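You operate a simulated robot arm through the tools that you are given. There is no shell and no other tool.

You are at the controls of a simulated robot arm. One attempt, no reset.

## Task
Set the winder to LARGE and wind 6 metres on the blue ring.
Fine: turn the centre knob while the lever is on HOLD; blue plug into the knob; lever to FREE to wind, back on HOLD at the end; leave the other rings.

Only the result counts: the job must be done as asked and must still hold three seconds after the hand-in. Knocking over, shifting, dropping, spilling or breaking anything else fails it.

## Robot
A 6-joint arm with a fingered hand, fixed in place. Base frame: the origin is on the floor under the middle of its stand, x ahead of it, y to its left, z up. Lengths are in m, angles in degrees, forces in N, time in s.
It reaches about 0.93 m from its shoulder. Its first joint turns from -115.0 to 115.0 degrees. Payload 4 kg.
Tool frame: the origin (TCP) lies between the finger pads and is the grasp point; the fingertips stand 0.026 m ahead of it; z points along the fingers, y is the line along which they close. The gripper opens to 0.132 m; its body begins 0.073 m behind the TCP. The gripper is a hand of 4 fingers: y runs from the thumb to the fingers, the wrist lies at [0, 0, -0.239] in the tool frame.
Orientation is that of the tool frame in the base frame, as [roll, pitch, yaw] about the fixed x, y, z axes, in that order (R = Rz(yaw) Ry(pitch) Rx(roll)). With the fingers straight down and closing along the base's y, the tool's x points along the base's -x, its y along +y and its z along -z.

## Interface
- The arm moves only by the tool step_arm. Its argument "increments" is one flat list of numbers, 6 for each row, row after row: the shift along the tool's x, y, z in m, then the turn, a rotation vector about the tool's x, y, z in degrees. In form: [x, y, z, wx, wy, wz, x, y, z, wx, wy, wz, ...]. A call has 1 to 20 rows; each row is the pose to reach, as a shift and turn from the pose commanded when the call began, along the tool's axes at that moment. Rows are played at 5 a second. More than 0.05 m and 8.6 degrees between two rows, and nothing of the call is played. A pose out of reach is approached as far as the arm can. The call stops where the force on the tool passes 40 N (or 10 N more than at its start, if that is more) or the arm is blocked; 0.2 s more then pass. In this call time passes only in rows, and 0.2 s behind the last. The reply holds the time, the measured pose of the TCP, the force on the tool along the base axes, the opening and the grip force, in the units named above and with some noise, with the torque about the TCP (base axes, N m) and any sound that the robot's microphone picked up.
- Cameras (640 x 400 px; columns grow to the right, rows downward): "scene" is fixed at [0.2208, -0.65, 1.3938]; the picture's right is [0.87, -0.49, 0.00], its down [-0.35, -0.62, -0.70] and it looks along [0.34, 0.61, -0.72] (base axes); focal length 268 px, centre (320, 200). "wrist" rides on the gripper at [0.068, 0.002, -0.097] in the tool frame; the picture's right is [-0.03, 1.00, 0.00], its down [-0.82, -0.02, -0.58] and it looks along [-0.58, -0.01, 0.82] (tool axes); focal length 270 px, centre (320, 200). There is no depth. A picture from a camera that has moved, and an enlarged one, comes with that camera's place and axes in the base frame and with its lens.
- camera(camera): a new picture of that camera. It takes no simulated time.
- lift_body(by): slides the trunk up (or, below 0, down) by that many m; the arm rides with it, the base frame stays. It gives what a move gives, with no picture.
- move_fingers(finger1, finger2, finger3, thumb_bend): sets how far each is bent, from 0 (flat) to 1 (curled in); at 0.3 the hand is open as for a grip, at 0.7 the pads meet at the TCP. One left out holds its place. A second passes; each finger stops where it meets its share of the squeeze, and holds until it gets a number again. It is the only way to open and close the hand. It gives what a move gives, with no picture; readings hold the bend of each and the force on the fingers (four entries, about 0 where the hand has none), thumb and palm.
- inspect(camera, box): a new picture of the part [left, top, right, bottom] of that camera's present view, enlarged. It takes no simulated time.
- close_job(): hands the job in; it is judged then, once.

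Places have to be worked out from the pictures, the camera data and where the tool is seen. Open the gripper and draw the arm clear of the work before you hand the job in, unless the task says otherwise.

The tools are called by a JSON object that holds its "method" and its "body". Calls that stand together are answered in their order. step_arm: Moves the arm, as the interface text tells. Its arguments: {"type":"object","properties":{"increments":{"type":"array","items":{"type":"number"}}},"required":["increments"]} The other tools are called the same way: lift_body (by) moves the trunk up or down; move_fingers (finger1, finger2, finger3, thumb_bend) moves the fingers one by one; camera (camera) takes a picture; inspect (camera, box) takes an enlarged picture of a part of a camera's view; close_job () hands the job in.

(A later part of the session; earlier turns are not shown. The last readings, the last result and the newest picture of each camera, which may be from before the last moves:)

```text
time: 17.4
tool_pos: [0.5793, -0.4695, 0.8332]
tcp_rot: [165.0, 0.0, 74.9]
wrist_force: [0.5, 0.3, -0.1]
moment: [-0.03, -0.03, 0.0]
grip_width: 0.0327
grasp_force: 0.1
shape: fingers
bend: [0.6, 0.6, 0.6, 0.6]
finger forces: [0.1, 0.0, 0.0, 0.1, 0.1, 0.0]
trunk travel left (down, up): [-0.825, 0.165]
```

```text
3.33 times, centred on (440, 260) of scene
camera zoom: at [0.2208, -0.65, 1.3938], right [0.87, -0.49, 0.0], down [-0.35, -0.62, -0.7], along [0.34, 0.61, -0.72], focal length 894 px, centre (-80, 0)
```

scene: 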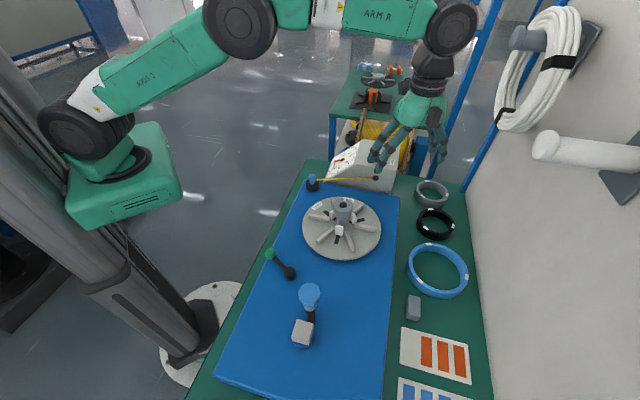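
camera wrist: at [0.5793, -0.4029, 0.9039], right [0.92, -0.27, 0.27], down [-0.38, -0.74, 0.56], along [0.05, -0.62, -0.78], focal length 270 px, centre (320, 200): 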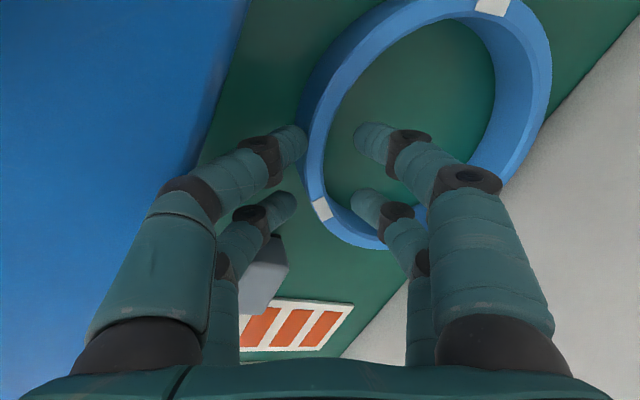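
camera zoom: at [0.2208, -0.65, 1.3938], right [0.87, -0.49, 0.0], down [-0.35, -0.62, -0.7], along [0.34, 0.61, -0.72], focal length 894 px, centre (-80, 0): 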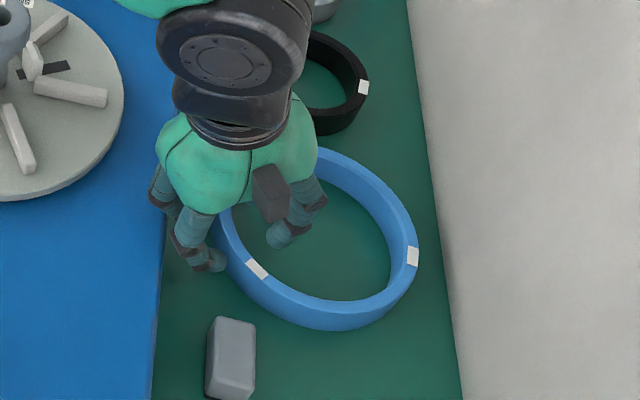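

Ring centre ≈ (0.652, -0.491) with wall between r≈0.061 and 0.075; a 3 mm inward shift gives about 8 mm clearance on each side. Descending again to z≈0.800.

{"method": "step_arm", "body": {"increments": [0, -0.0009, 0.0167, 0, 0, 0, 0, -0.0056, 0.0327, 0, 0, 0]}}

{"method": "inspect", "body": {"camera": "wrist", "box": [200, 60, 480, 260]}}

{"method": "inspect", "body": {"camera": "scene", "box": [380, 200, 500, 320]}}

```text
time: 18.1
tool_pos: [0.5895, -0.4783, 0.8108]
tcp_rot: [163.6, 0.7, 74.9]
wrist_force: [4.9, -4.9, 9.0]
moment: [0.28, 0.32, 0.0]
grip_width: 0.029
grasp_force: 5.8
shape: fingers
bend: [0.6, 0.6, 0.6, 0.61]
finger forces: [0.0, 0.0, 0.1, 0.0, 11.3, 0.0]
trunk travel left (down, up): [-0.825, 0.165]
stopped in row 2: the force on the tool passed its limit at 43 N (the readings are from after the stop); the commanded pose is now the measured one
```

```text
2.00 times, centred on (340, 160) of wrist
camera zoom: at [0.5814, -0.4045, 0.904], right [0.92, -0.27, 0.28], down [-0.39, -0.73, 0.56], along [0.06, -0.62, -0.78], focal length 541 px, centre (280, 280)
```

zoom: 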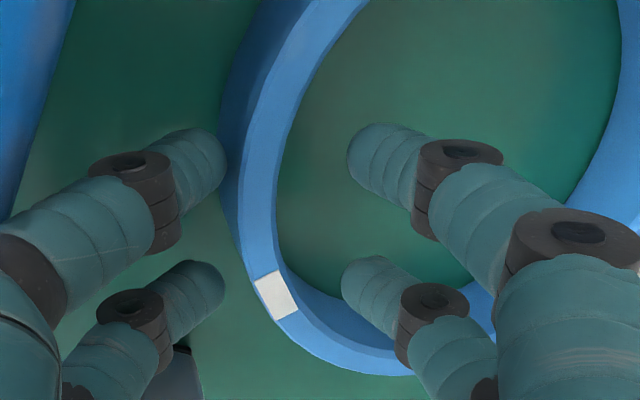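

```text
3.33 times, centred on (440, 260) of scene
camera zoom: at [0.2208, -0.65, 1.3938], right [0.87, -0.49, 0.0], down [-0.35, -0.62, -0.7], along [0.34, 0.61, -0.72], focal length 894 px, centre (-80, 0)
```

zoom: 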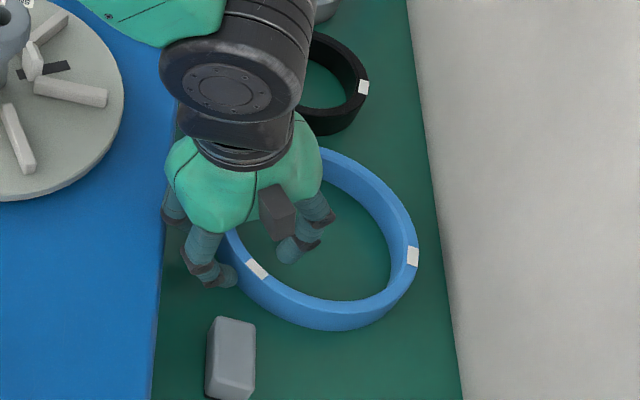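

The contact forces point along the plate-edge normal: it's the thumb knuckle hitting the raised blue plate, not the ring. I'll back out upward, straighten, and take the ring from its free side (azimuth ≈235°, between card area and wall) instead.

{"method": "step_arm", "body": {"increments": [0, 0.0141, -0.048, 0, 0, 0, 0, 0.0282, -0.0959, 5.5, 0, 0, 0, 0.0282, -0.0959, 11, 0, 0, 0, 0.0282, -0.0959, 16.4, 0, 0]}}

{"method": "camera", "body": {"camera": "wrist"}}

```text
time: 19.1
tool_pos: [0.5821, -0.4693, 0.9095]
tcp_rot: [177.7, 0.5, 75.0]
wrist_force: [-0.2, 0.0, -0.3]
moment: [-0.01, 0.01, 0.0]
grip_width: 0.0327
grasp_force: 0.0
shape: fingers
bend: [0.6, 0.6, 0.6, 0.6]
finger forces: [0.0, 0.0, 0.1, 0.0, 0.1, 0.0]
out of reach, approached as far as the arm can: row 4
trunk travel left (down, up): [-0.825, 0.165]
```

```text
taken
camera wrist: at [0.5953, -0.4031, 1.0052], right [0.96, -0.28, 0.04], down [-0.25, -0.77, 0.58], along [-0.14, -0.57, -0.81], focal length 270 px, centre (320, 200)
```

wrist: 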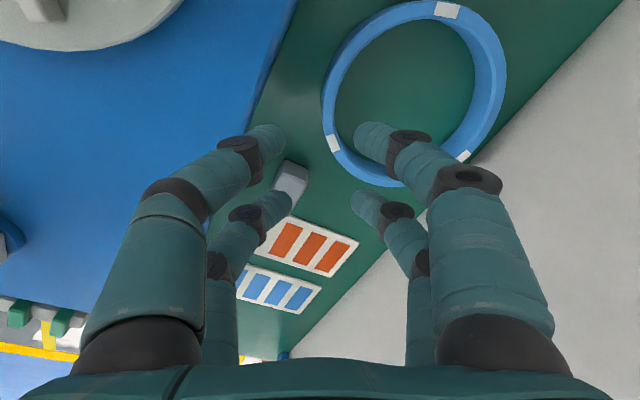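

That straightened pose is at the arm's reach limit. I look at the arm's configuration to see where the shoulder is and whether the trunk height could help.

{"method": "camera", "body": {"camera": "scene"}}

```text
taken
```

scene: 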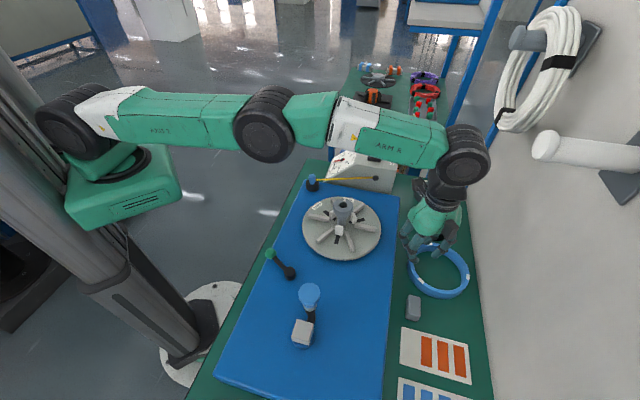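

The arm is near full stretch here (wrist can reach radius ≈0.74 m), so I need a grip on the ring's near side that avoids the plate. I measure the free space around the ring (block, plate edge, wall) more carefully.

{"method": "inspect", "body": {"camera": "wrist", "box": [230, 0, 530, 280]}}

{"method": "inspect", "body": {"camera": "scene", "box": [375, 225, 485, 325]}}

```text
1.43 times, centred on (380, 140) of wrist
camera zoom: at [0.5953, -0.4031, 1.0052], right [0.96, -0.28, 0.04], down [-0.25, -0.77, 0.58], along [-0.14, -0.57, -0.81], focal length 386 px, centre (234, 286)
```

zoom: 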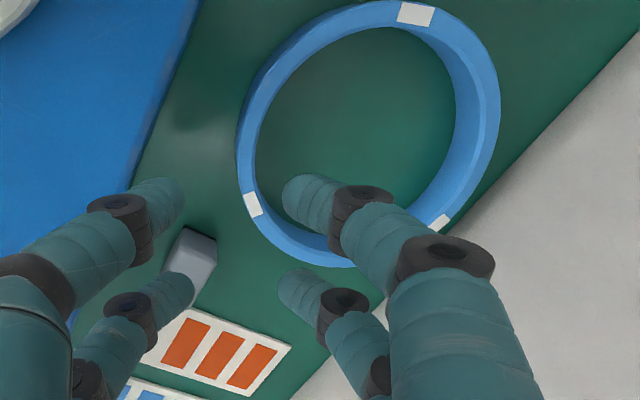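

```text
4.00 times, centred on (430, 275) of scene
camera zoom: at [0.2208, -0.65, 1.3938], right [0.87, -0.49, 0.0], down [-0.35, -0.62, -0.7], along [0.34, 0.61, -0.72], focal length 1072 px, centre (-120, -100)
```

zoom: 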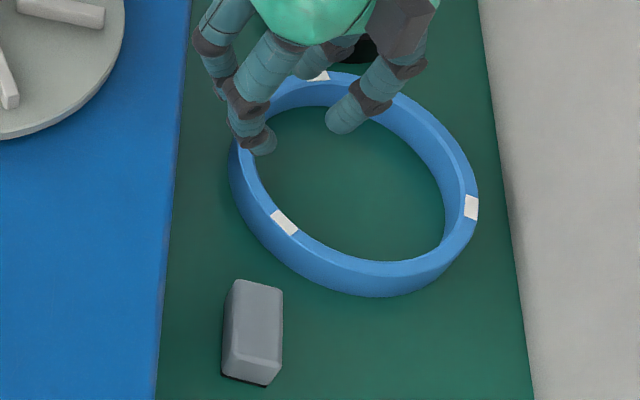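

The block sits just off the ring's az≈195° side and the plate edge is only ~3 cm from the ring, so I'll first nudge the ring a couple of centimetres toward the wall from inside to make finger room. First I raise the hand, turn to yaw 45°, and lower the trunk 0.1 m for better reach.

{"method": "step_arm", "body": {"increments": [0.0047, -0.0116, -0.025, 0, 0, 7.5, 0.0093, -0.0232, -0.05, 0, 0, 15, 0.014, -0.0348, -0.075, 0, 0, 22.5, 0.0186, -0.0464, -0.1, 0, 0, 30]}}

{"method": "lift_body", "body": {"by": -0.1}}

{"method": "move_fingers", "body": {"finger1": 0.38, "finger2": 0.38, "finger3": 1.0, "thumb_bend": 1.0}}

{"method": "camera", "body": {"camera": "wrist"}}

{"method": "inspect", "body": {"camera": "scene", "box": [330, 110, 500, 320]}}

```text
time: 20.1
tool_pos: [0.5404, -0.4386, 1.0094]
tcp_rot: [-179.9, 0.8, 44.8]
wrist_force: [0.1, 1.1, 0.6]
moment: [0.05, -0.04, 0.01]
grip_width: 0.0328
grasp_force: 0.0
shape: fingers
bend: [0.6, 0.6, 0.6, 0.6]
finger forces: [0.1, 0.1, 0.0, 0.1, 0.0, 0.0]
trunk travel left (down, up): [-0.825, 0.165]
```

```text
time: 21.4
tool_pos: [0.5418, -0.4376, 0.9087]
tcp_rot: [-179.9, 0.8, 44.8]
wrist_force: [0.4, 0.5, 0.2]
moment: [0.02, 0.0, -0.01]
grip_width: 0.0326
grasp_force: 0.1
shape: fingers
bend: [0.6, 0.6, 0.6, 0.6]
finger forces: [0.1, 0.1, 0.0, 0.0, 0.0, 0.0]
trunk travel left (down, up): [-0.725, 0.265]
```

```text
time: 22.4
tool_pos: [0.5416, -0.4391, 0.909]
tcp_rot: [-179.9, 0.6, 44.9]
wrist_force: [0.2, 0.0, 0.1]
moment: [0.0, -0.01, -0.01]
grip_width: 0.0398
grasp_force: 0.1
shape: fingers
bend: [0.38, 0.38, 1.0, 1.0]
finger forces: [0.1, 0.0, 0.1, 0.0, 0.1, 0.0]
trunk travel left (down, up): [-0.725, 0.265]
```

```text
taken
camera wrist: at [0.5911, -0.3919, 1.0043], right [0.69, -0.73, 0.0], down [-0.59, -0.56, 0.59], along [-0.43, -0.4, -0.81], focal length 270 px, centre (320, 200)
```

wrist: 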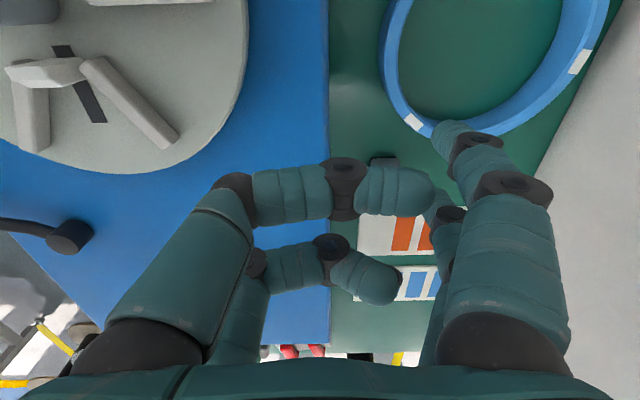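

```text
1.90 times, centred on (415, 215) of scene
camera zoom: at [0.2208, -0.65, 1.3938], right [0.87, -0.49, 0.0], down [-0.35, -0.62, -0.7], along [0.34, 0.61, -0.72], focal length 510 px, centre (139, 171)
```

zoom: 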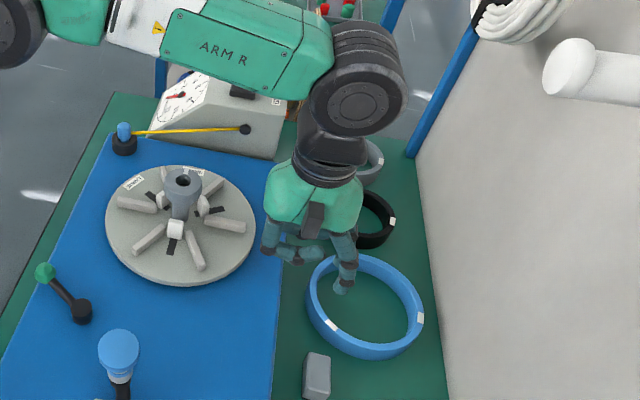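

The curled thumb/finger3 stay well above tool level. I move over the ring with a 22° lean toward the robot so that finger1/finger2 point straight down inside the ring.

{"method": "step_arm", "body": {"increments": [0.0104, 0.0212, 0.0122, -5.5, 0, 0, 0.0207, 0.0424, 0.0245, -11, 0, 0, 0.031, 0.0636, 0.0367, -16.5, 0, 0, 0.0414, 0.0848, 0.049, -22, 0, 0]}}

{"method": "camera", "body": {"camera": "wrist"}}

{"method": "inspect", "body": {"camera": "scene", "box": [370, 180, 500, 320]}}

```text
time: 23.4
tool_pos: [0.6301, -0.4686, 0.86]
tcp_rot: [157.9, 0.7, 44.8]
wrist_force: [-0.2, 0.4, -0.5]
moment: [-0.03, 0.01, -0.03]
grip_width: 0.0398
grasp_force: 0.1
shape: fingers
bend: [0.38, 0.38, 1.0, 1.0]
finger forces: [0.0, 0.0, 0.1, 0.0, 0.0, 0.0]
trunk travel left (down, up): [-0.725, 0.265]
```

```text
taken
camera wrist: at [0.6544, -0.3974, 0.949], right [0.64, -0.67, 0.38], down [-0.74, -0.4, 0.54], along [-0.21, -0.62, -0.76], focal length 270 px, centre (320, 200)
```

wrist: 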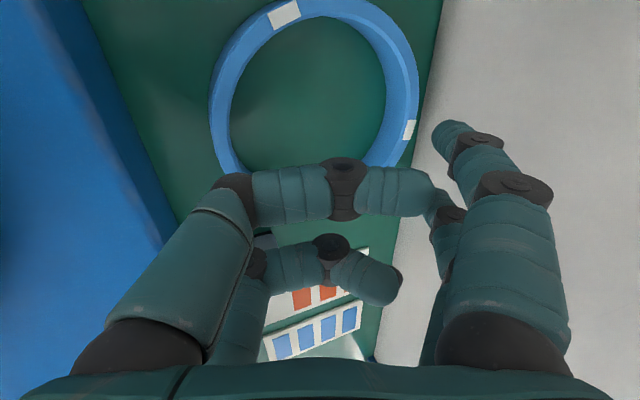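

```text
2.86 times, centred on (435, 250) of scene
camera zoom: at [0.2208, -0.65, 1.3938], right [0.87, -0.49, 0.0], down [-0.35, -0.62, -0.7], along [0.34, 0.61, -0.72], focal length 766 px, centre (-9, 57)
```

zoom: 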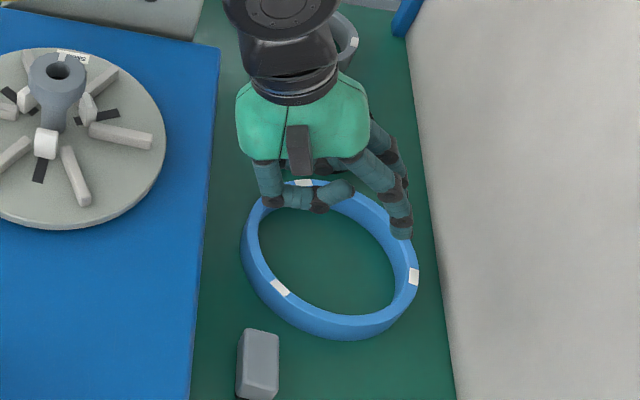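

Clearance inside the ring looks fine but I want the fingertips lower relative to the curled ones. I bend finger1/2 to 0.45, add 3° lean and lower inside the ring to TCP z≈0.80.

{"method": "move_fingers", "body": {"finger1": 0.45, "finger2": 0.45}}

{"method": "step_arm", "body": {"increments": [0, -0.004, 0.02, -1.5, 0, 0, 0, -0.008, 0.04, -3, 0, 0, 0, -0.012, 0.0598, -3, 0, 0]}}

{"method": "camera", "body": {"camera": "wrist"}}

{"method": "inspect", "body": {"camera": "scene", "box": [370, 180, 500, 320]}}

```text
time: 24.4
tool_pos: [0.6307, -0.4696, 0.8589]
tcp_rot: [158.0, 0.6, 44.8]
wrist_force: [0.1, 0.1, 0.3]
moment: [-0.01, -0.02, 0.03]
grip_width: 0.0359
grasp_force: 0.0
shape: fingers
bend: [0.45, 0.45, 1.0, 1.0]
finger forces: [0.0, 0.1, 0.0, 0.0, 0.1, 0.1]
trunk travel left (down, up): [-0.725, 0.265]
```

```text
time: 25.2
tool_pos: [0.6378, -0.4777, 0.7987]
tcp_rot: [155.0, 0.8, 44.9]
wrist_force: [-0.9, -0.7, 0.2]
moment: [-0.01, 0.0, -0.04]
grip_width: 0.036
grasp_force: 0.2
shape: fingers
bend: [0.45, 0.45, 1.0, 1.0]
finger forces: [0.1, 0.0, 0.0, 0.0, 0.0, 0.0]
trunk travel left (down, up): [-0.725, 0.265]
```

```text
taken
camera wrist: at [0.6582, -0.4027, 0.8864], right [0.62, -0.66, 0.42], down [-0.76, -0.39, 0.52], along [-0.18, -0.65, -0.74], focal length 270 px, centre (320, 200)
```

wrist: 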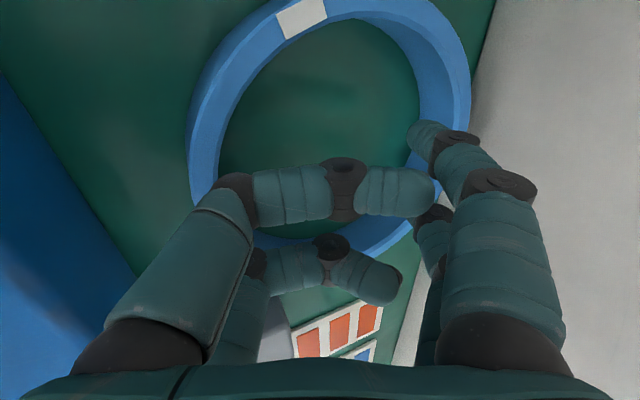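

```text
2.86 times, centred on (435, 250) of scene
camera zoom: at [0.2208, -0.65, 1.3938], right [0.87, -0.49, 0.0], down [-0.35, -0.62, -0.7], along [0.34, 0.61, -0.72], focal length 766 px, centre (-9, 57)
```

zoom: 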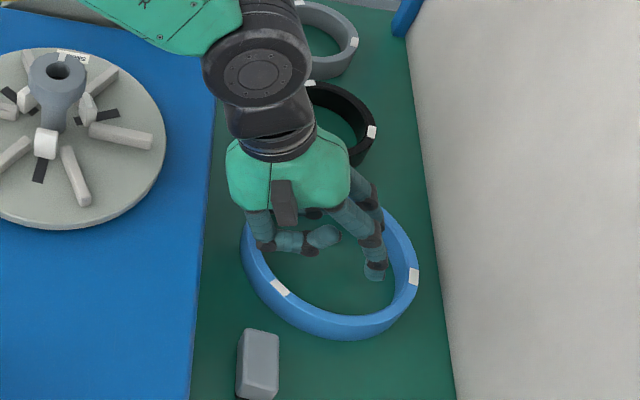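

Fingertips are inside, near the ring's wall-side. I push slowly along the plate-edge normal by 30 mm total and look.

{"method": "step_arm", "body": {"increments": [0, 0.0054, 0.0025, 0, 0, 0, 0, 0.0109, 0.0051, 0, 0, 0, 0, 0.0163, 0.0076, 0, 0, 0, 0, 0.0217, 0.0101, 0, 0, 0, 0, 0.0272, 0.0127, 0, 0, 0]}}

{"method": "inspect", "body": {"camera": "scene", "box": [370, 180, 500, 320]}}

{"method": "camera", "body": {"camera": "wrist"}}

```text
time: 26.4
tool_pos: [0.6588, -0.4995, 0.7995]
tcp_rot: [154.9, 0.6, 44.9]
wrist_force: [0.0, -0.2, 0.8]
moment: [-0.02, 0.02, 0.01]
grip_width: 0.036
grasp_force: 0.0
shape: fingers
bend: [0.45, 0.45, 1.0, 1.0]
finger forces: [0.0, 0.0, 0.1, 0.0, 0.0, 0.0]
trunk travel left (down, up): [-0.725, 0.265]
```

```text
2.86 times, centred on (435, 250) of scene
camera zoom: at [0.2208, -0.65, 1.3938], right [0.87, -0.49, 0.0], down [-0.35, -0.62, -0.7], along [0.34, 0.61, -0.72], focal length 766 px, centre (-9, 57)
```

zoom: 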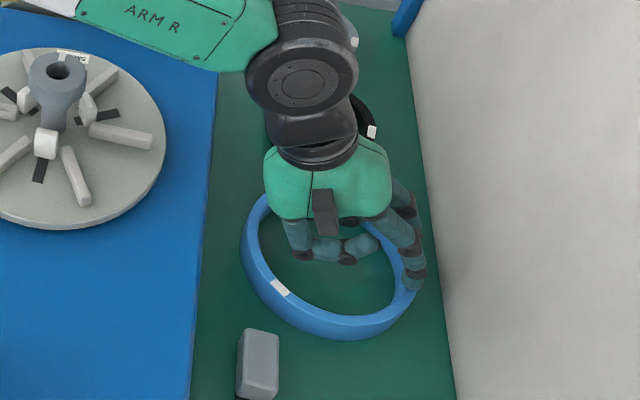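

```text
taken
camera wrist: at [0.6794, -0.4242, 0.8868], right [0.62, -0.66, 0.42], down [-0.76, -0.39, 0.52], along [-0.18, -0.65, -0.74], focal length 270 px, centre (320, 200)
```

wrist: 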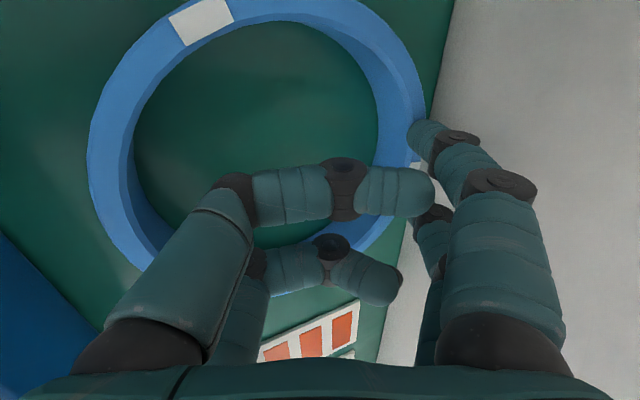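

The fingertips slid over the ring's top, so the ring top is lower (≈0.786) than assumed and it hasn't moved. Pushing from the plate-side gap with straight fingers is better; I lift out and reposition over the plate with the palm leaning the other way.

{"method": "step_arm", "body": {"increments": [0, 0.0169, -0.0363, 0, 0, 0, 0, 0.0338, -0.0725, 0, 0, 0, 0.0002, 0.0017, -0.0898, 8, 0, 0, 0.0005, -0.0304, -0.1071, 16, 0, 0, 0.0007, -0.0624, -0.1243, 24, 0, 0, 0.001, -0.0945, -0.1416, 32, 0, 0, 0.0012, -0.1266, -0.1589, 40, 0, 0]}}

{"method": "move_fingers", "body": {"finger1": 0.2, "finger2": 0.2}}

{"method": "camera", "body": {"camera": "wrist"}}

{"method": "inspect", "body": {"camera": "scene", "box": [330, 160, 500, 320]}}

```text
time: 28.0
tool_pos: [0.531, -0.3664, 0.8918]
tcp_rot: [-164.9, 0.6, 44.9]
wrist_force: [-0.2, 0.1, 0.1]
moment: [0.03, -0.02, 0.0]
grip_width: 0.0362
grasp_force: 0.0
shape: fingers
bend: [0.45, 0.45, 1.0, 1.0]
finger forces: [0.0, 0.1, 0.1, 0.0, 0.0, 0.1]
trunk travel left (down, up): [-0.725, 0.265]
```

```text
time: 29.0
tool_pos: [0.5322, -0.3671, 0.8903]
tcp_rot: [-165.0, 0.7, 44.9]
wrist_force: [-0.3, 0.8, -0.3]
moment: [0.02, 0.01, -0.04]
grip_width: 0.051
grasp_force: 0.1
shape: fingers
bend: [0.2, 0.2, 1.0, 1.0]
finger forces: [0.0, 0.0, 0.1, 0.1, 0.0, 0.1]
trunk travel left (down, up): [-0.725, 0.265]
```

```text
taken
camera wrist: at [0.5981, -0.3388, 0.9825], right [0.66, -0.7, -0.26], down [-0.48, -0.66, 0.57], along [-0.57, -0.25, -0.78], focal length 270 px, centre (320, 200)
```

wrist: 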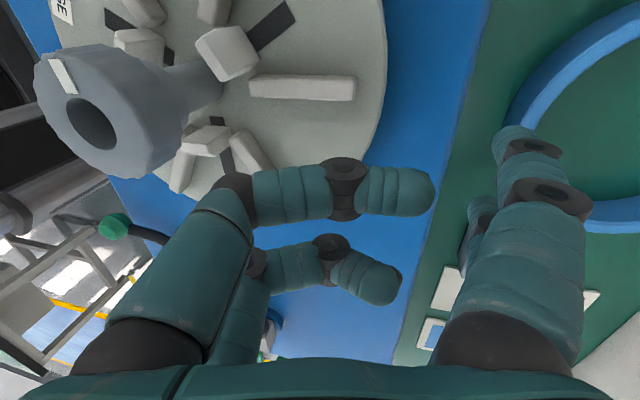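

```text
2.50 times, centred on (415, 240) of scene
camera zoom: at [0.2208, -0.65, 1.3938], right [0.87, -0.49, 0.0], down [-0.35, -0.62, -0.7], along [0.34, 0.61, -0.72], focal length 670 px, centre (82, 100)
```

zoom: 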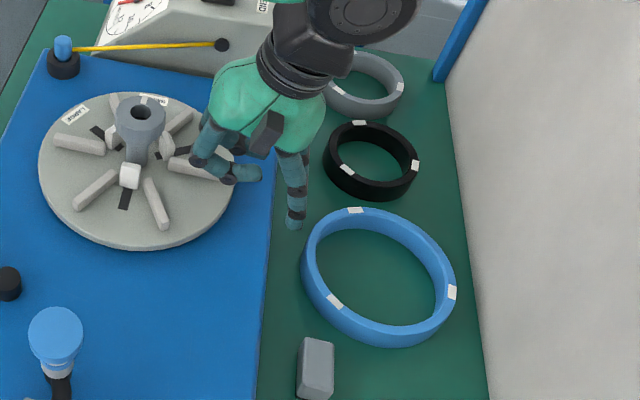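

The straight fingers are aligned with the gap between plate edge and ring (gap ≈ 38 mm at this height). I lower straight down into it.

{"method": "step_arm", "body": {"increments": [0, 0.0059, 0.0199, 0, 0, 0, 0, 0.0119, 0.0398, 0, 0, 0, 0, 0.0178, 0.0597, 0, 0, 0]}}

{"method": "camera", "body": {"camera": "wrist"}}

{"method": "inspect", "body": {"camera": "scene", "box": [330, 160, 500, 320]}}

```text
time: 29.8
tool_pos: [0.533, -0.3705, 0.8264]
tcp_rot: [-165.0, 0.7, 44.8]
wrist_force: [0.5, -0.3, 0.4]
moment: [0.0, -0.05, -0.01]
grip_width: 0.0509
grasp_force: 0.0
shape: fingers
bend: [0.2, 0.2, 1.0, 1.0]
finger forces: [0.0, 0.0, 0.1, 0.0, 0.1, 0.0]
trunk travel left (down, up): [-0.725, 0.265]
```

```text
taken
camera wrist: at [0.6003, -0.3418, 0.9188], right [0.66, -0.7, -0.26], down [-0.48, -0.66, 0.57], along [-0.57, -0.25, -0.78], focal length 270 px, centre (320, 200)
```

wrist: 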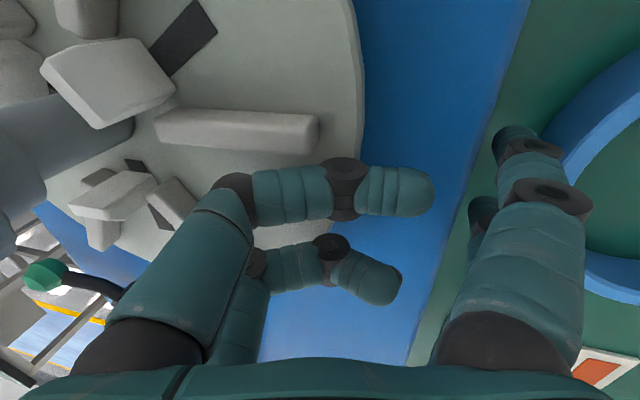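

```text
2.50 times, centred on (415, 240) of scene
camera zoom: at [0.2208, -0.65, 1.3938], right [0.87, -0.49, 0.0], down [-0.35, -0.62, -0.7], along [0.34, 0.61, -0.72], focal length 670 px, centre (82, 100)
```

zoom: 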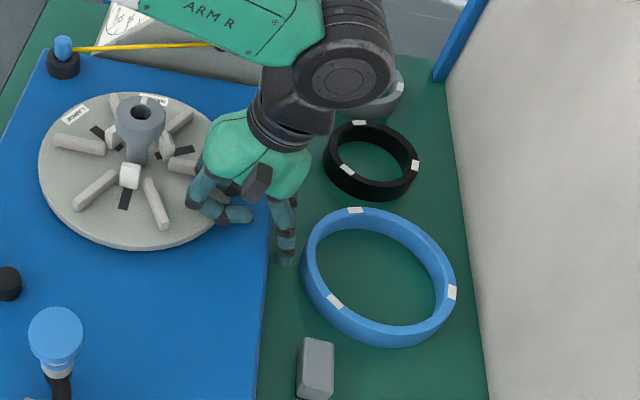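

No contact on the way down and the tips are in the gap. I push 30 mm along the plate normal in small steps.

{"method": "step_arm", "body": {"increments": [0, 0.0058, -0.0016, 0, 0, 0, 0, 0.0116, -0.0031, 0, 0, 0, 0, 0.0174, -0.0047, 0, 0, 0, 0, 0.0232, -0.0062, 0, 0, 0, 0, 0.029, -0.0078, 0, 0, 0]}}

{"method": "inspect", "body": {"camera": "scene", "box": [330, 160, 500, 320]}}

```text
time: 31.0
tool_pos: [0.5553, -0.3915, 0.8271]
tcp_rot: [-165.0, 0.8, 44.9]
wrist_force: [-0.5, 0.4, 0.1]
moment: [-0.02, 0.02, -0.01]
grip_width: 0.0505
grasp_force: 0.5
shape: fingers
bend: [0.21, 0.2, 1.0, 1.0]
finger forces: [0.1, 0.0, 0.1, 0.1, 0.0, 0.0]
trunk travel left (down, up): [-0.725, 0.265]
```

```text
2.50 times, centred on (415, 240) of scene
camera zoom: at [0.2208, -0.65, 1.3938], right [0.87, -0.49, 0.0], down [-0.35, -0.62, -0.7], along [0.34, 0.61, -0.72], focal length 670 px, centre (82, 100)
```

zoom: 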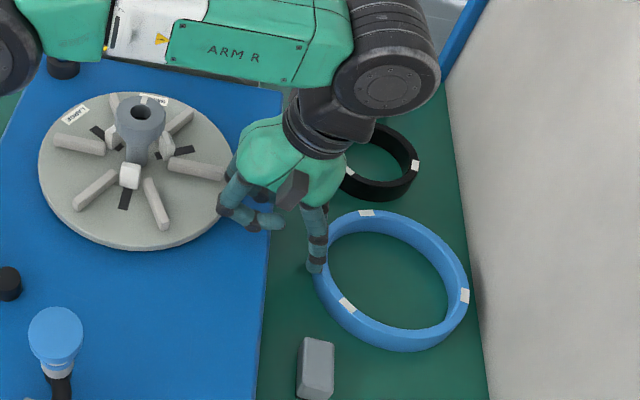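

The ring moved ≈12 mm toward the wall with no disturbance elsewhere; about 11 mm of gap remains. I push 7 mm more, then back off and lift out.

{"method": "step_arm", "body": {"increments": [0, 0.0034, -0.0009, 0, 0, 0, 0, 0.0068, -0.0018, 0, 0, 0, 0, -0.0025, 0.0007, 0, 0, 0, 0, -0.0121, 0.0032, 0, 0, 0]}}

{"method": "inspect", "body": {"camera": "scene", "box": [330, 160, 500, 320]}}

```text
time: 32.0
tool_pos: [0.5453, -0.3833, 0.8286]
tcp_rot: [-164.9, 0.7, 44.9]
wrist_force: [0.1, 0.1, 0.1]
moment: [0.02, 0.01, -0.01]
grip_width: 0.051
grasp_force: 0.1
shape: fingers
bend: [0.2, 0.2, 1.0, 1.0]
finger forces: [0.0, 0.0, 0.1, 0.0, 0.1, 0.0]
out of reach, approached as far as the arm can: row 1, 2
trunk travel left (down, up): [-0.725, 0.265]
```

```text
2.50 times, centred on (415, 240) of scene
camera zoom: at [0.2208, -0.65, 1.3938], right [0.87, -0.49, 0.0], down [-0.35, -0.62, -0.7], along [0.34, 0.61, -0.72], focal length 670 px, centre (82, 100)
```

zoom: 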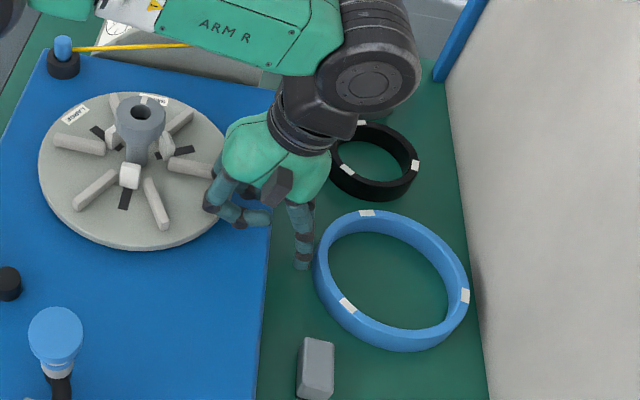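

The reach limit stopped the last bit, but the ring now leaves ≈123 mm from its centre to the plate edge, enough for a grip from its +y side (az≈95°). I lift out, straighten, and turn the hand to yaw ≈187° at a safe height.

{"method": "step_arm", "body": {"increments": [0, -0.0078, -0.029, 0, 0, 0, 0, -0.0155, -0.058, -7.5, 0, 0, 0, -0.0259, -0.0966, -15, 0, 0]}}

{"method": "move_fingers", "body": {"finger1": 0.6, "finger2": 0.6, "finger3": 0.6, "thumb_bend": 0.6}}

{"method": "step_arm", "body": {"increments": [0, 0, -0.02, 0, 0, -8, 0, 0, -0.04, 0, 0, -16, 0, 0, -0.06, 0, 0, -24, 0, 0, -0.06, 0, 0, -32, 0, 0, -0.06, 0, 0, -40, 0, 0, -0.06, 0, 0, -48, 0, 0, -0.06, 0, 0, -56, 0, 0, -0.06, 0, 0, -64, 0, 0, -0.06, 0, 0, -72, 0, 0, -0.06, 0, 0, -80, 0, 0, -0.06, 0, 0, -88, 0, 0, -0.06, 0, 0, -96, 0, 0, -0.06, 0, 0, -104, 0, 0, -0.06, 0, 0, -112, 0, 0, -0.06, 0, 0, -120, 0, 0, -0.06, 0, 0, -128, 0, 0, -0.06, 0, 0, -136, 0, 0, -0.06, 0, 0, -142]}}

{"method": "camera", "body": {"camera": "wrist"}}

{"method": "camera", "body": {"camera": "scene"}}

```text
time: 32.8
tool_pos: [0.5454, -0.3816, 0.9284]
tcp_rot: [179.9, 0.8, 44.7]
wrist_force: [-0.3, 0.0, 0.2]
moment: [-0.02, 0.02, 0.0]
grip_width: 0.0506
grasp_force: 0.1
shape: fingers
bend: [0.2, 0.2, 1.0, 1.0]
finger forces: [0.1, 0.0, 0.0, 0.0, 0.0, 0.1]
trunk travel left (down, up): [-0.725, 0.265]
```

```text
time: 33.8
tool_pos: [0.5459, -0.3817, 0.9296]
tcp_rot: [-180.0, 0.7, 44.9]
wrist_force: [-0.6, 0.1, 0.0]
moment: [0.01, 0.01, 0.0]
grip_width: 0.0327
grasp_force: 0.1
shape: fingers
bend: [0.6, 0.6, 0.6, 0.6]
finger forces: [0.0, 0.0, 0.0, 0.1, 0.1, 0.0]
trunk travel left (down, up): [-0.725, 0.265]
```

```text
time: 37.6
tool_pos: [0.5469, -0.3816, 0.9874]
tcp_rot: [-179.6, -0.5, -173.0]
wrist_force: [-0.5, 0.3, 0.7]
moment: [0.02, -0.02, 0.0]
grip_width: 0.0331
grasp_force: 0.1
shape: fingers
bend: [0.6, 0.6, 0.6, 0.6]
finger forces: [0.0, 0.0, 0.0, 0.0, 0.0, 0.1]
trunk travel left (down, up): [-0.725, 0.265]
```

```text
taken
camera wrist: at [0.4784, -0.389, 1.0844], right [-0.1, 1.0, -0.01], down [0.82, 0.08, 0.57], along [0.57, 0.05, -0.82], focal length 270 px, centre (320, 200)
```

wrist: 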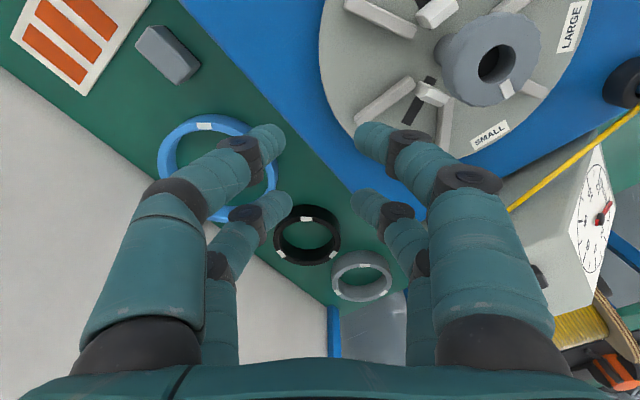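

```text
taken
```

scene: 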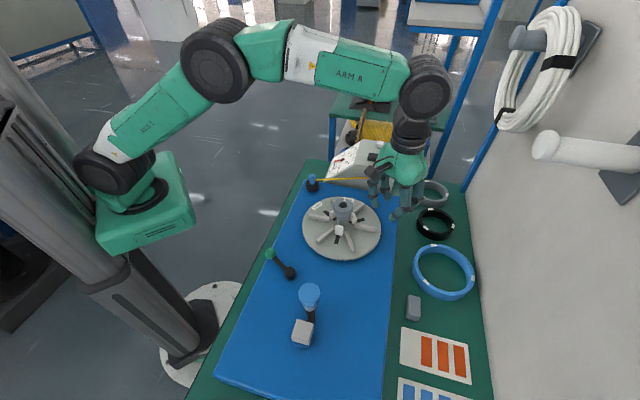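

The view now shows everything well. I move above the ring's +y side with a combined lean (15° outward, 10° toward the robot) at z≈0.86.

{"method": "step_arm", "body": {"increments": [-0.0257, -0.0155, 0.0319, 3.75, -2.5, 0, -0.0513, -0.0309, 0.0637, 7.5, -5, 0, -0.077, -0.0464, 0.0956, 11.25, -7.5, 0, -0.1026, -0.0618, 0.1274, 15, -10, 0]}}

{"method": "camera", "body": {"camera": "wrist"}}

{"method": "inspect", "body": {"camera": "wrist", "box": [200, 60, 480, 260]}}

{"method": "inspect", "body": {"camera": "scene", "box": [370, 170, 500, 320]}}

```text
time: 38.6
tool_pos: [0.655, -0.4321, 0.8586]
tcp_rot: [-164.4, 9.4, -171.8]
wrist_force: [-0.6, 0.4, -0.5]
moment: [-0.02, 0.0, 0.03]
grip_width: 0.0324
grasp_force: 0.1
shape: fingers
bend: [0.6, 0.6, 0.6, 0.6]
finger forces: [0.0, 0.0, 0.0, 0.1, 0.0, 0.1]
trunk travel left (down, up): [-0.725, 0.265]
```

```text
taken
camera wrist: at [0.5686, -0.4178, 0.9395], right [-0.07, 0.96, -0.26], down [0.69, 0.24, 0.69], along [0.72, -0.13, -0.68], focal length 270 px, centre (320, 200)
```

wrist: 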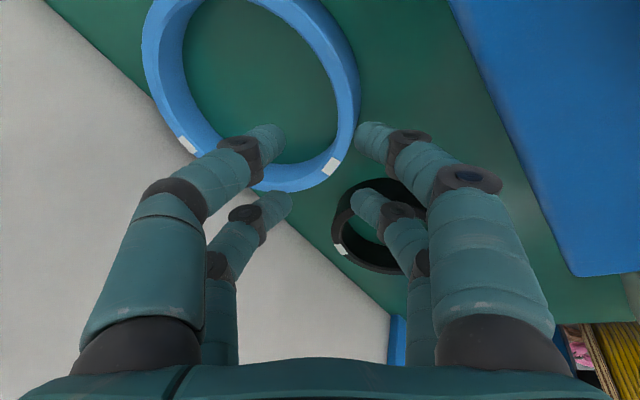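

```text
2.00 times, centred on (340, 160) of wrist
camera zoom: at [0.5686, -0.4178, 0.9395], right [-0.07, 0.96, -0.26], down [0.69, 0.24, 0.69], along [0.72, -0.13, -0.68], focal length 541 px, centre (280, 280)
```

zoom: 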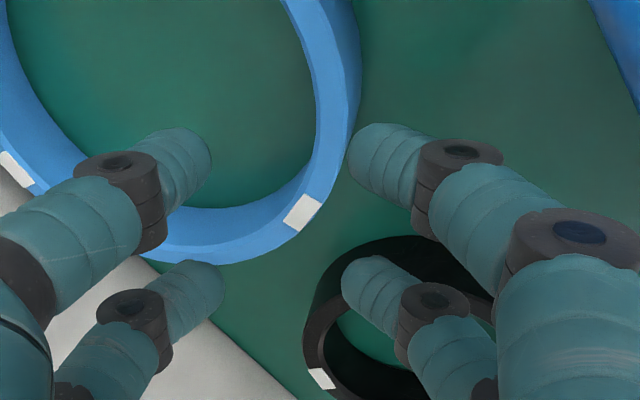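

```text
2.67 times, centred on (435, 245) of scene
camera zoom: at [0.2208, -0.65, 1.3938], right [0.87, -0.49, 0.0], down [-0.35, -0.62, -0.7], along [0.34, 0.61, -0.72], focal length 715 px, centre (13, 80)
```

zoom: 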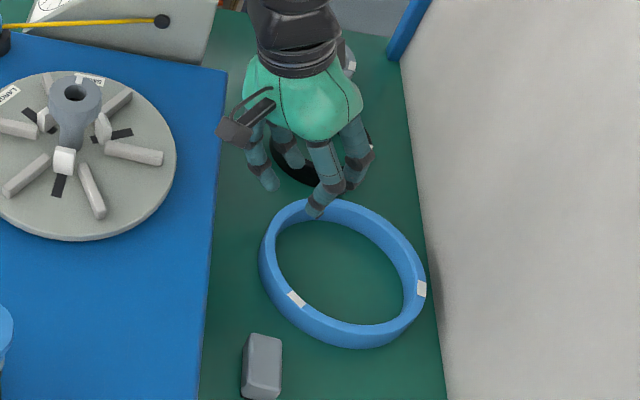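

Two views agree at ring top z=0.795, centre ≈ (0.659, -0.5015); the finger gap is centred over the wall. Descending vertically to TCP z≈0.803.

{"method": "step_arm", "body": {"increments": [0.0043, 0.005, 0.0173, 0, 0, 0, 0.0087, 0.0101, 0.0347, 0, 0, 0, 0.013, 0.0151, 0.052, 0, 0, 0]}}

{"method": "inspect", "body": {"camera": "wrist", "box": [200, 60, 480, 260]}}

{"method": "inspect", "body": {"camera": "scene", "box": [370, 170, 500, 320]}}

```text
time: 39.4
tool_pos: [0.6505, -0.432, 0.8039]
tcp_rot: [-164.4, 9.4, -171.7]
wrist_force: [-0.6, 0.8, 1.2]
moment: [0.0, 0.0, 0.01]
grip_width: 0.033
grasp_force: 0.0
shape: fingers
bend: [0.6, 0.6, 0.6, 0.6]
finger forces: [0.1, 0.0, 0.1, 0.0, 0.1, 0.0]
trunk travel left (down, up): [-0.725, 0.265]
```

```text
2.00 times, centred on (340, 160) of wrist
camera zoom: at [0.564, -0.4179, 0.8845], right [-0.07, 0.96, -0.26], down [0.69, 0.24, 0.69], along [0.72, -0.13, -0.68], focal length 541 px, centre (280, 280)
```

zoom: 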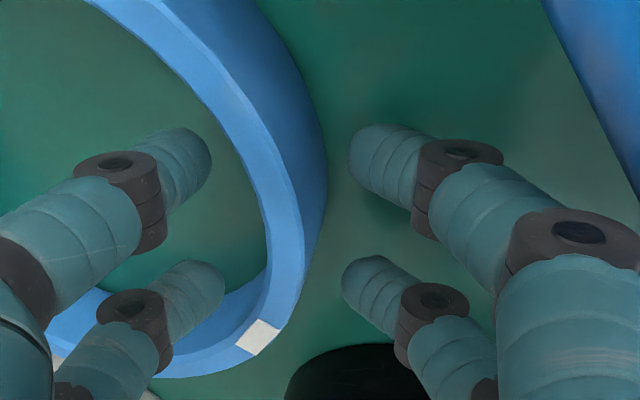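

```text
2.67 times, centred on (435, 245) of scene
camera zoom: at [0.2208, -0.65, 1.3938], right [0.87, -0.49, 0.0], down [-0.35, -0.62, -0.7], along [0.34, 0.61, -0.72], focal length 715 px, centre (13, 80)
```

zoom: 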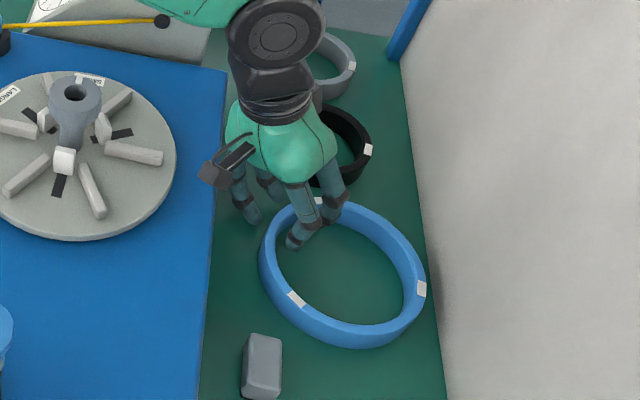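

The pairs straddle the wall, with the tangent point a few mm toward +x. I shift 7 mm in x, narrow the fingers slightly so the tips rise, then lower another 6 mm.

{"method": "move_fingers", "body": {"finger1": 0.63, "finger2": 0.63, "finger3": 0.62, "thumb_bend": 0.62}}

{"method": "step_arm", "body": {"increments": [-0.0058, 0.0009, 0.0071, 0, 0, 0]}}

{"method": "inspect", "body": {"camera": "wrist", "box": [200, 60, 480, 260]}}

```text
time: 40.4
tool_pos: [0.6505, -0.4322, 0.8037]
tcp_rot: [-164.4, 9.4, -171.7]
wrist_force: [0.4, -0.3, -0.2]
moment: [0.03, -0.04, 0.0]
grip_width: 0.0247
grasp_force: 0.1
shape: fingers
bend: [0.63, 0.63, 0.62, 0.62]
finger forces: [0.0, 0.1, 0.1, 0.1, 0.0, 0.0]
trunk travel left (down, up): [-0.725, 0.265]
```

```text
time: 40.8
tool_pos: [0.6576, -0.432, 0.7985]
tcp_rot: [-164.5, 9.4, -171.6]
wrist_force: [0.1, -0.9, 0.1]
moment: [-0.01, 0.01, -0.02]
grip_width: 0.0246
grasp_force: 0.0
shape: fingers
bend: [0.63, 0.63, 0.62, 0.62]
finger forces: [0.0, 0.0, 0.0, 0.0, 0.0, 0.0]
trunk travel left (down, up): [-0.725, 0.265]
```

```text
2.00 times, centred on (340, 160) of wrist
camera zoom: at [0.5709, -0.4178, 0.8786], right [-0.07, 0.96, -0.26], down [0.69, 0.24, 0.69], along [0.72, -0.13, -0.68], focal length 541 px, centre (280, 280)
```

zoom: 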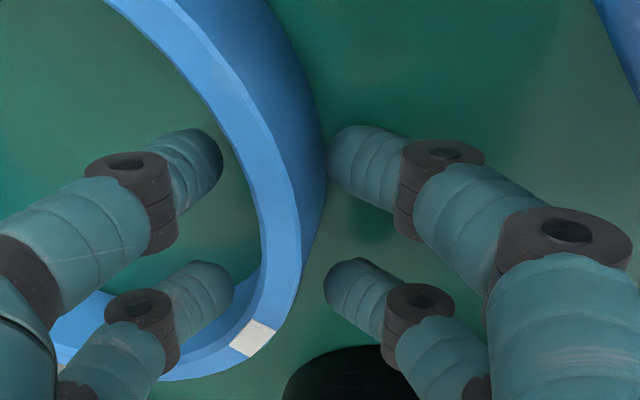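

No contact yet, good straddle. Closing all four digits on the wall.

{"method": "move_fingers", "body": {"finger1": 0.75, "finger2": 0.75, "finger3": 0.75, "thumb_bend": 0.75}}

{"method": "inspect", "body": {"camera": "wrist", "box": [200, 60, 480, 260]}}

{"method": "inspect", "body": {"camera": "scene", "box": [370, 170, 500, 320]}}

```text
time: 41.8
tool_pos: [0.658, -0.4323, 0.7985]
tcp_rot: [-164.5, 9.2, -171.8]
wrist_force: [-0.5, 0.7, -0.6]
moment: [0.06, 0.0, -0.06]
grip_width: 0.0023
grasp_force: 12.6
shape: fingers
bend: [0.72, 0.73, 0.72, 0.71]
finger forces: [6.4, 6.5, 6.5, 0.1, 6.4, 0.1]
trunk travel left (down, up): [-0.725, 0.265]
```

```text
2.00 times, centred on (340, 160) of wrist
camera zoom: at [0.5708, -0.4179, 0.8784], right [-0.07, 0.96, -0.26], down [0.69, 0.24, 0.69], along [0.72, -0.13, -0.68], focal length 541 px, centre (280, 280)
```

zoom: 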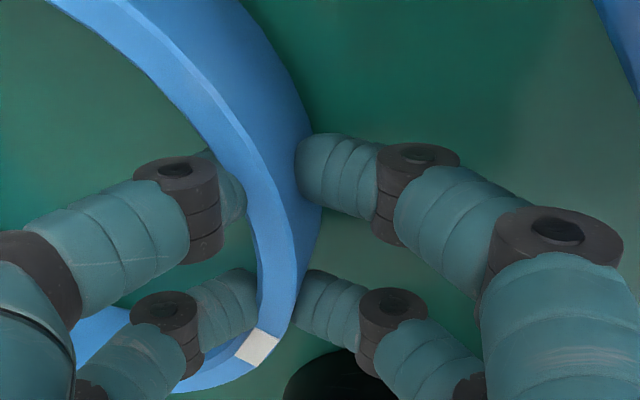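

```text
2.67 times, centred on (435, 245) of scene
camera zoom: at [0.2208, -0.65, 1.3938], right [0.87, -0.49, 0.0], down [-0.35, -0.62, -0.7], along [0.34, 0.61, -0.72], focal length 715 px, centre (13, 80)
```

zoom: 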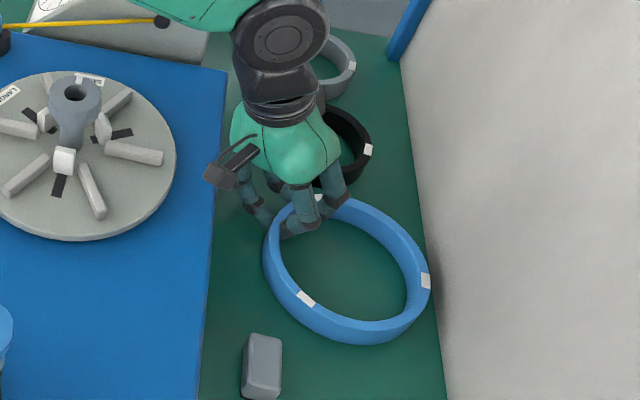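

All four digits hold at ≈6.5 N each. I lift slowly 30 mm and check whether the ring comes along level.

{"method": "step_arm", "body": {"increments": [-0.0008, -0.0013, -0.0048, 0, 0, 0, -0.0016, -0.0027, -0.0095, 0, 0, 0, -0.0033, -0.0053, -0.019, 0, 0, 0, -0.0049, -0.008, -0.0285, 0, 0, 0]}}

{"method": "inspect", "body": {"camera": "scene", "box": [370, 170, 500, 320]}}

{"method": "camera", "body": {"camera": "wrist"}}

```text
time: 42.8
tool_pos: [0.6575, -0.4318, 0.8282]
tcp_rot: [-164.5, 9.3, -171.7]
wrist_force: [-0.4, 1.2, -0.8]
moment: [0.14, 0.03, 0.01]
grip_width: 0.0021
grasp_force: 13.2
shape: fingers
bend: [0.72, 0.73, 0.72, 0.71]
finger forces: [6.4, 6.6, 6.5, 0.0, 6.5, 0.0]
trunk travel left (down, up): [-0.725, 0.265]
```

```text
2.67 times, centred on (435, 245) of scene
camera zoom: at [0.2208, -0.65, 1.3938], right [0.87, -0.49, 0.0], down [-0.35, -0.62, -0.7], along [0.34, 0.61, -0.72], focal length 715 px, centre (13, 80)
```

zoom: 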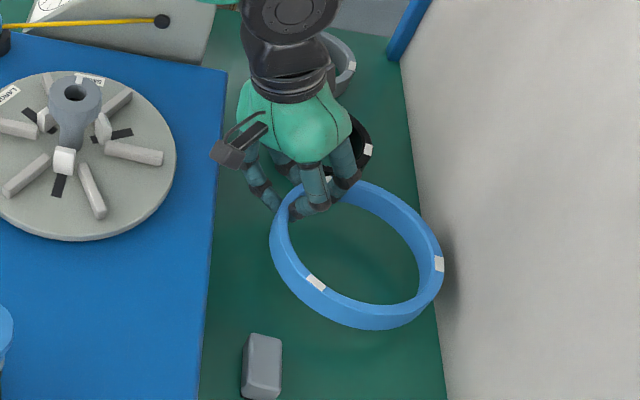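

```text
taken
camera wrist: at [0.571, -0.4177, 0.9083], right [-0.07, 0.96, -0.26], down [0.69, 0.24, 0.69], along [0.72, -0.13, -0.68], focal length 270 px, centre (320, 200)
```

wrist: 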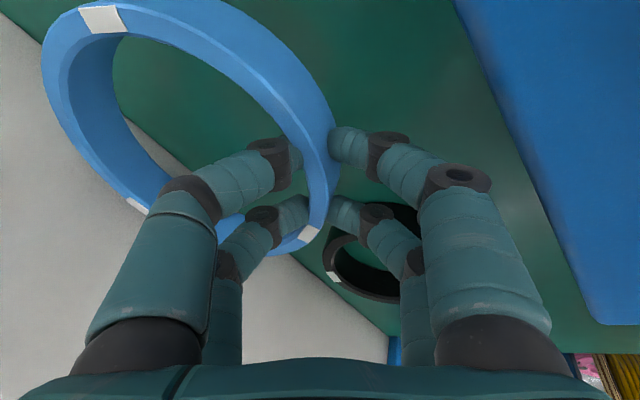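

The ring lifted level (mark heights agree within 2 mm). Its centre sits at TCP + (0.007, -0.069). I carry it up and over to the disc, turning +35° so its marks line up with the jaw slots.

{"method": "step_arm", "body": {"increments": [-0.0033, -0.0053, -0.019, 0, 0, 0, -0.0065, -0.0106, -0.038, 0, 0, 0, -0.0054, -0.0106, -0.0593, 0, 0, 0, -0.0043, -0.0105, -0.0805, 0, 0, 0, 0.0039, -0.0018, -0.1002, 0, 0, 0, 0.012, 0.007, -0.1198, 0, 0, 0, 0.0214, 0.0173, -0.1384, 0, 0, 0, 0.0307, 0.0276, -0.1569, 0, 0, 0, 0.044, 0.0436, -0.1637, -0.57, -0.93, -3.33, 0.0572, 0.0596, -0.1704, -1.14, -1.86, -6.66, 0.0705, 0.0756, -0.1772, -1.71, -2.79, -10, 0.0837, 0.0916, -0.1839, -2.28, -3.72, -13.3, 0.097, 0.1076, -0.1907, -2.85, -4.65, -16.65, 0.1102, 0.1235, -0.1974, -3.43, -5.57, -20, 0.1235, 0.1395, -0.2041, -4.0, -6.5, -23.3, 0.1367, 0.1555, -0.2108, -4.57, -7.43, -26.6, 0.1456, 0.1662, -0.2153, -5.14, -8.37, -30, 0.1544, 0.1768, -0.2198, -5.7, -9.3, -33.3]}}

{"method": "camera", "body": {"camera": "wrist"}}

{"method": "camera", "body": {"camera": "scene"}}

{"method": "inspect", "body": {"camera": "scene", "box": [270, 120, 420, 260]}}

```text
time: 46.6
tool_pos: [0.4495, -0.2269, 0.9653]
tcp_rot: [-164.4, 8.9, -136.9]
wrist_force: [-0.4, 0.1, -0.9]
moment: [0.05, 0.04, 0.01]
grip_width: 0.0021
grasp_force: 12.9
shape: fingers
bend: [0.72, 0.73, 0.72, 0.71]
finger forces: [6.4, 6.7, 6.5, 0.0, 6.6, 0.0]
trunk travel left (down, up): [-0.725, 0.265]
```

```text
taken
camera wrist: at [0.3696, -0.265, 1.0465], right [-0.61, 0.75, -0.26], down [0.43, 0.59, 0.68], along [0.66, 0.3, -0.68], focal length 270 px, centre (320, 200)
```

wrist: 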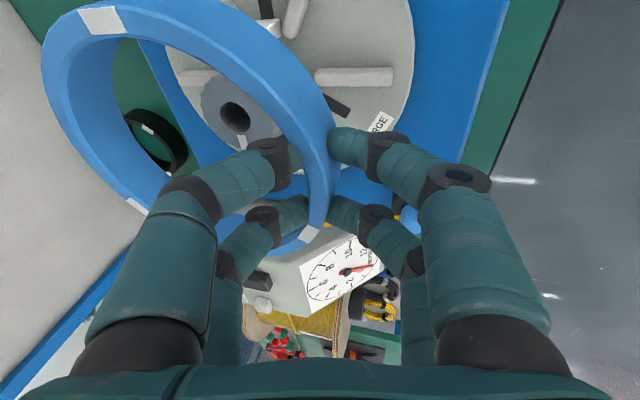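

```text
taken
```

scene: 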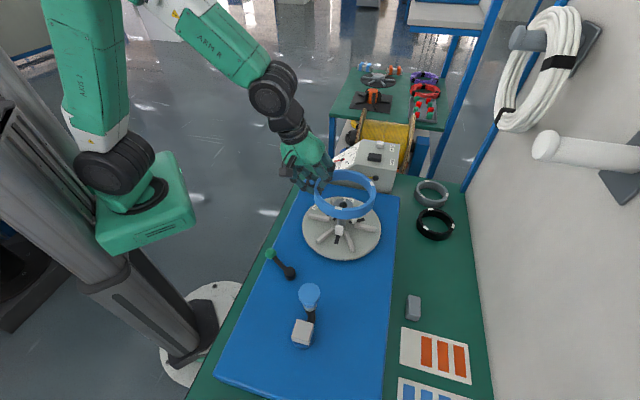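

```text
2.86 times, centred on (345, 190) of scene
camera zoom: at [0.2208, -0.65, 1.3938], right [0.87, -0.49, 0.0], down [-0.35, -0.62, -0.7], along [0.34, 0.61, -0.72], focal length 766 px, centre (249, 229)
```

zoom: 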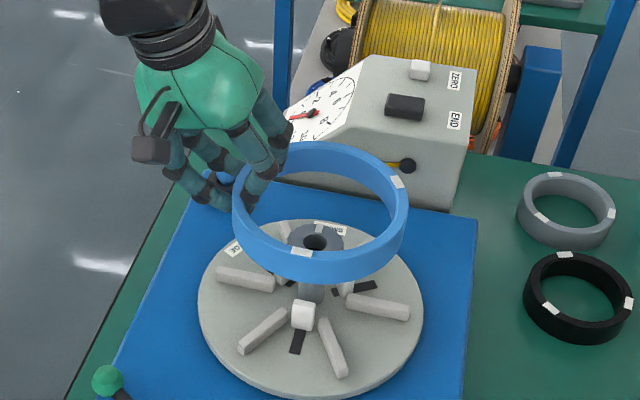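

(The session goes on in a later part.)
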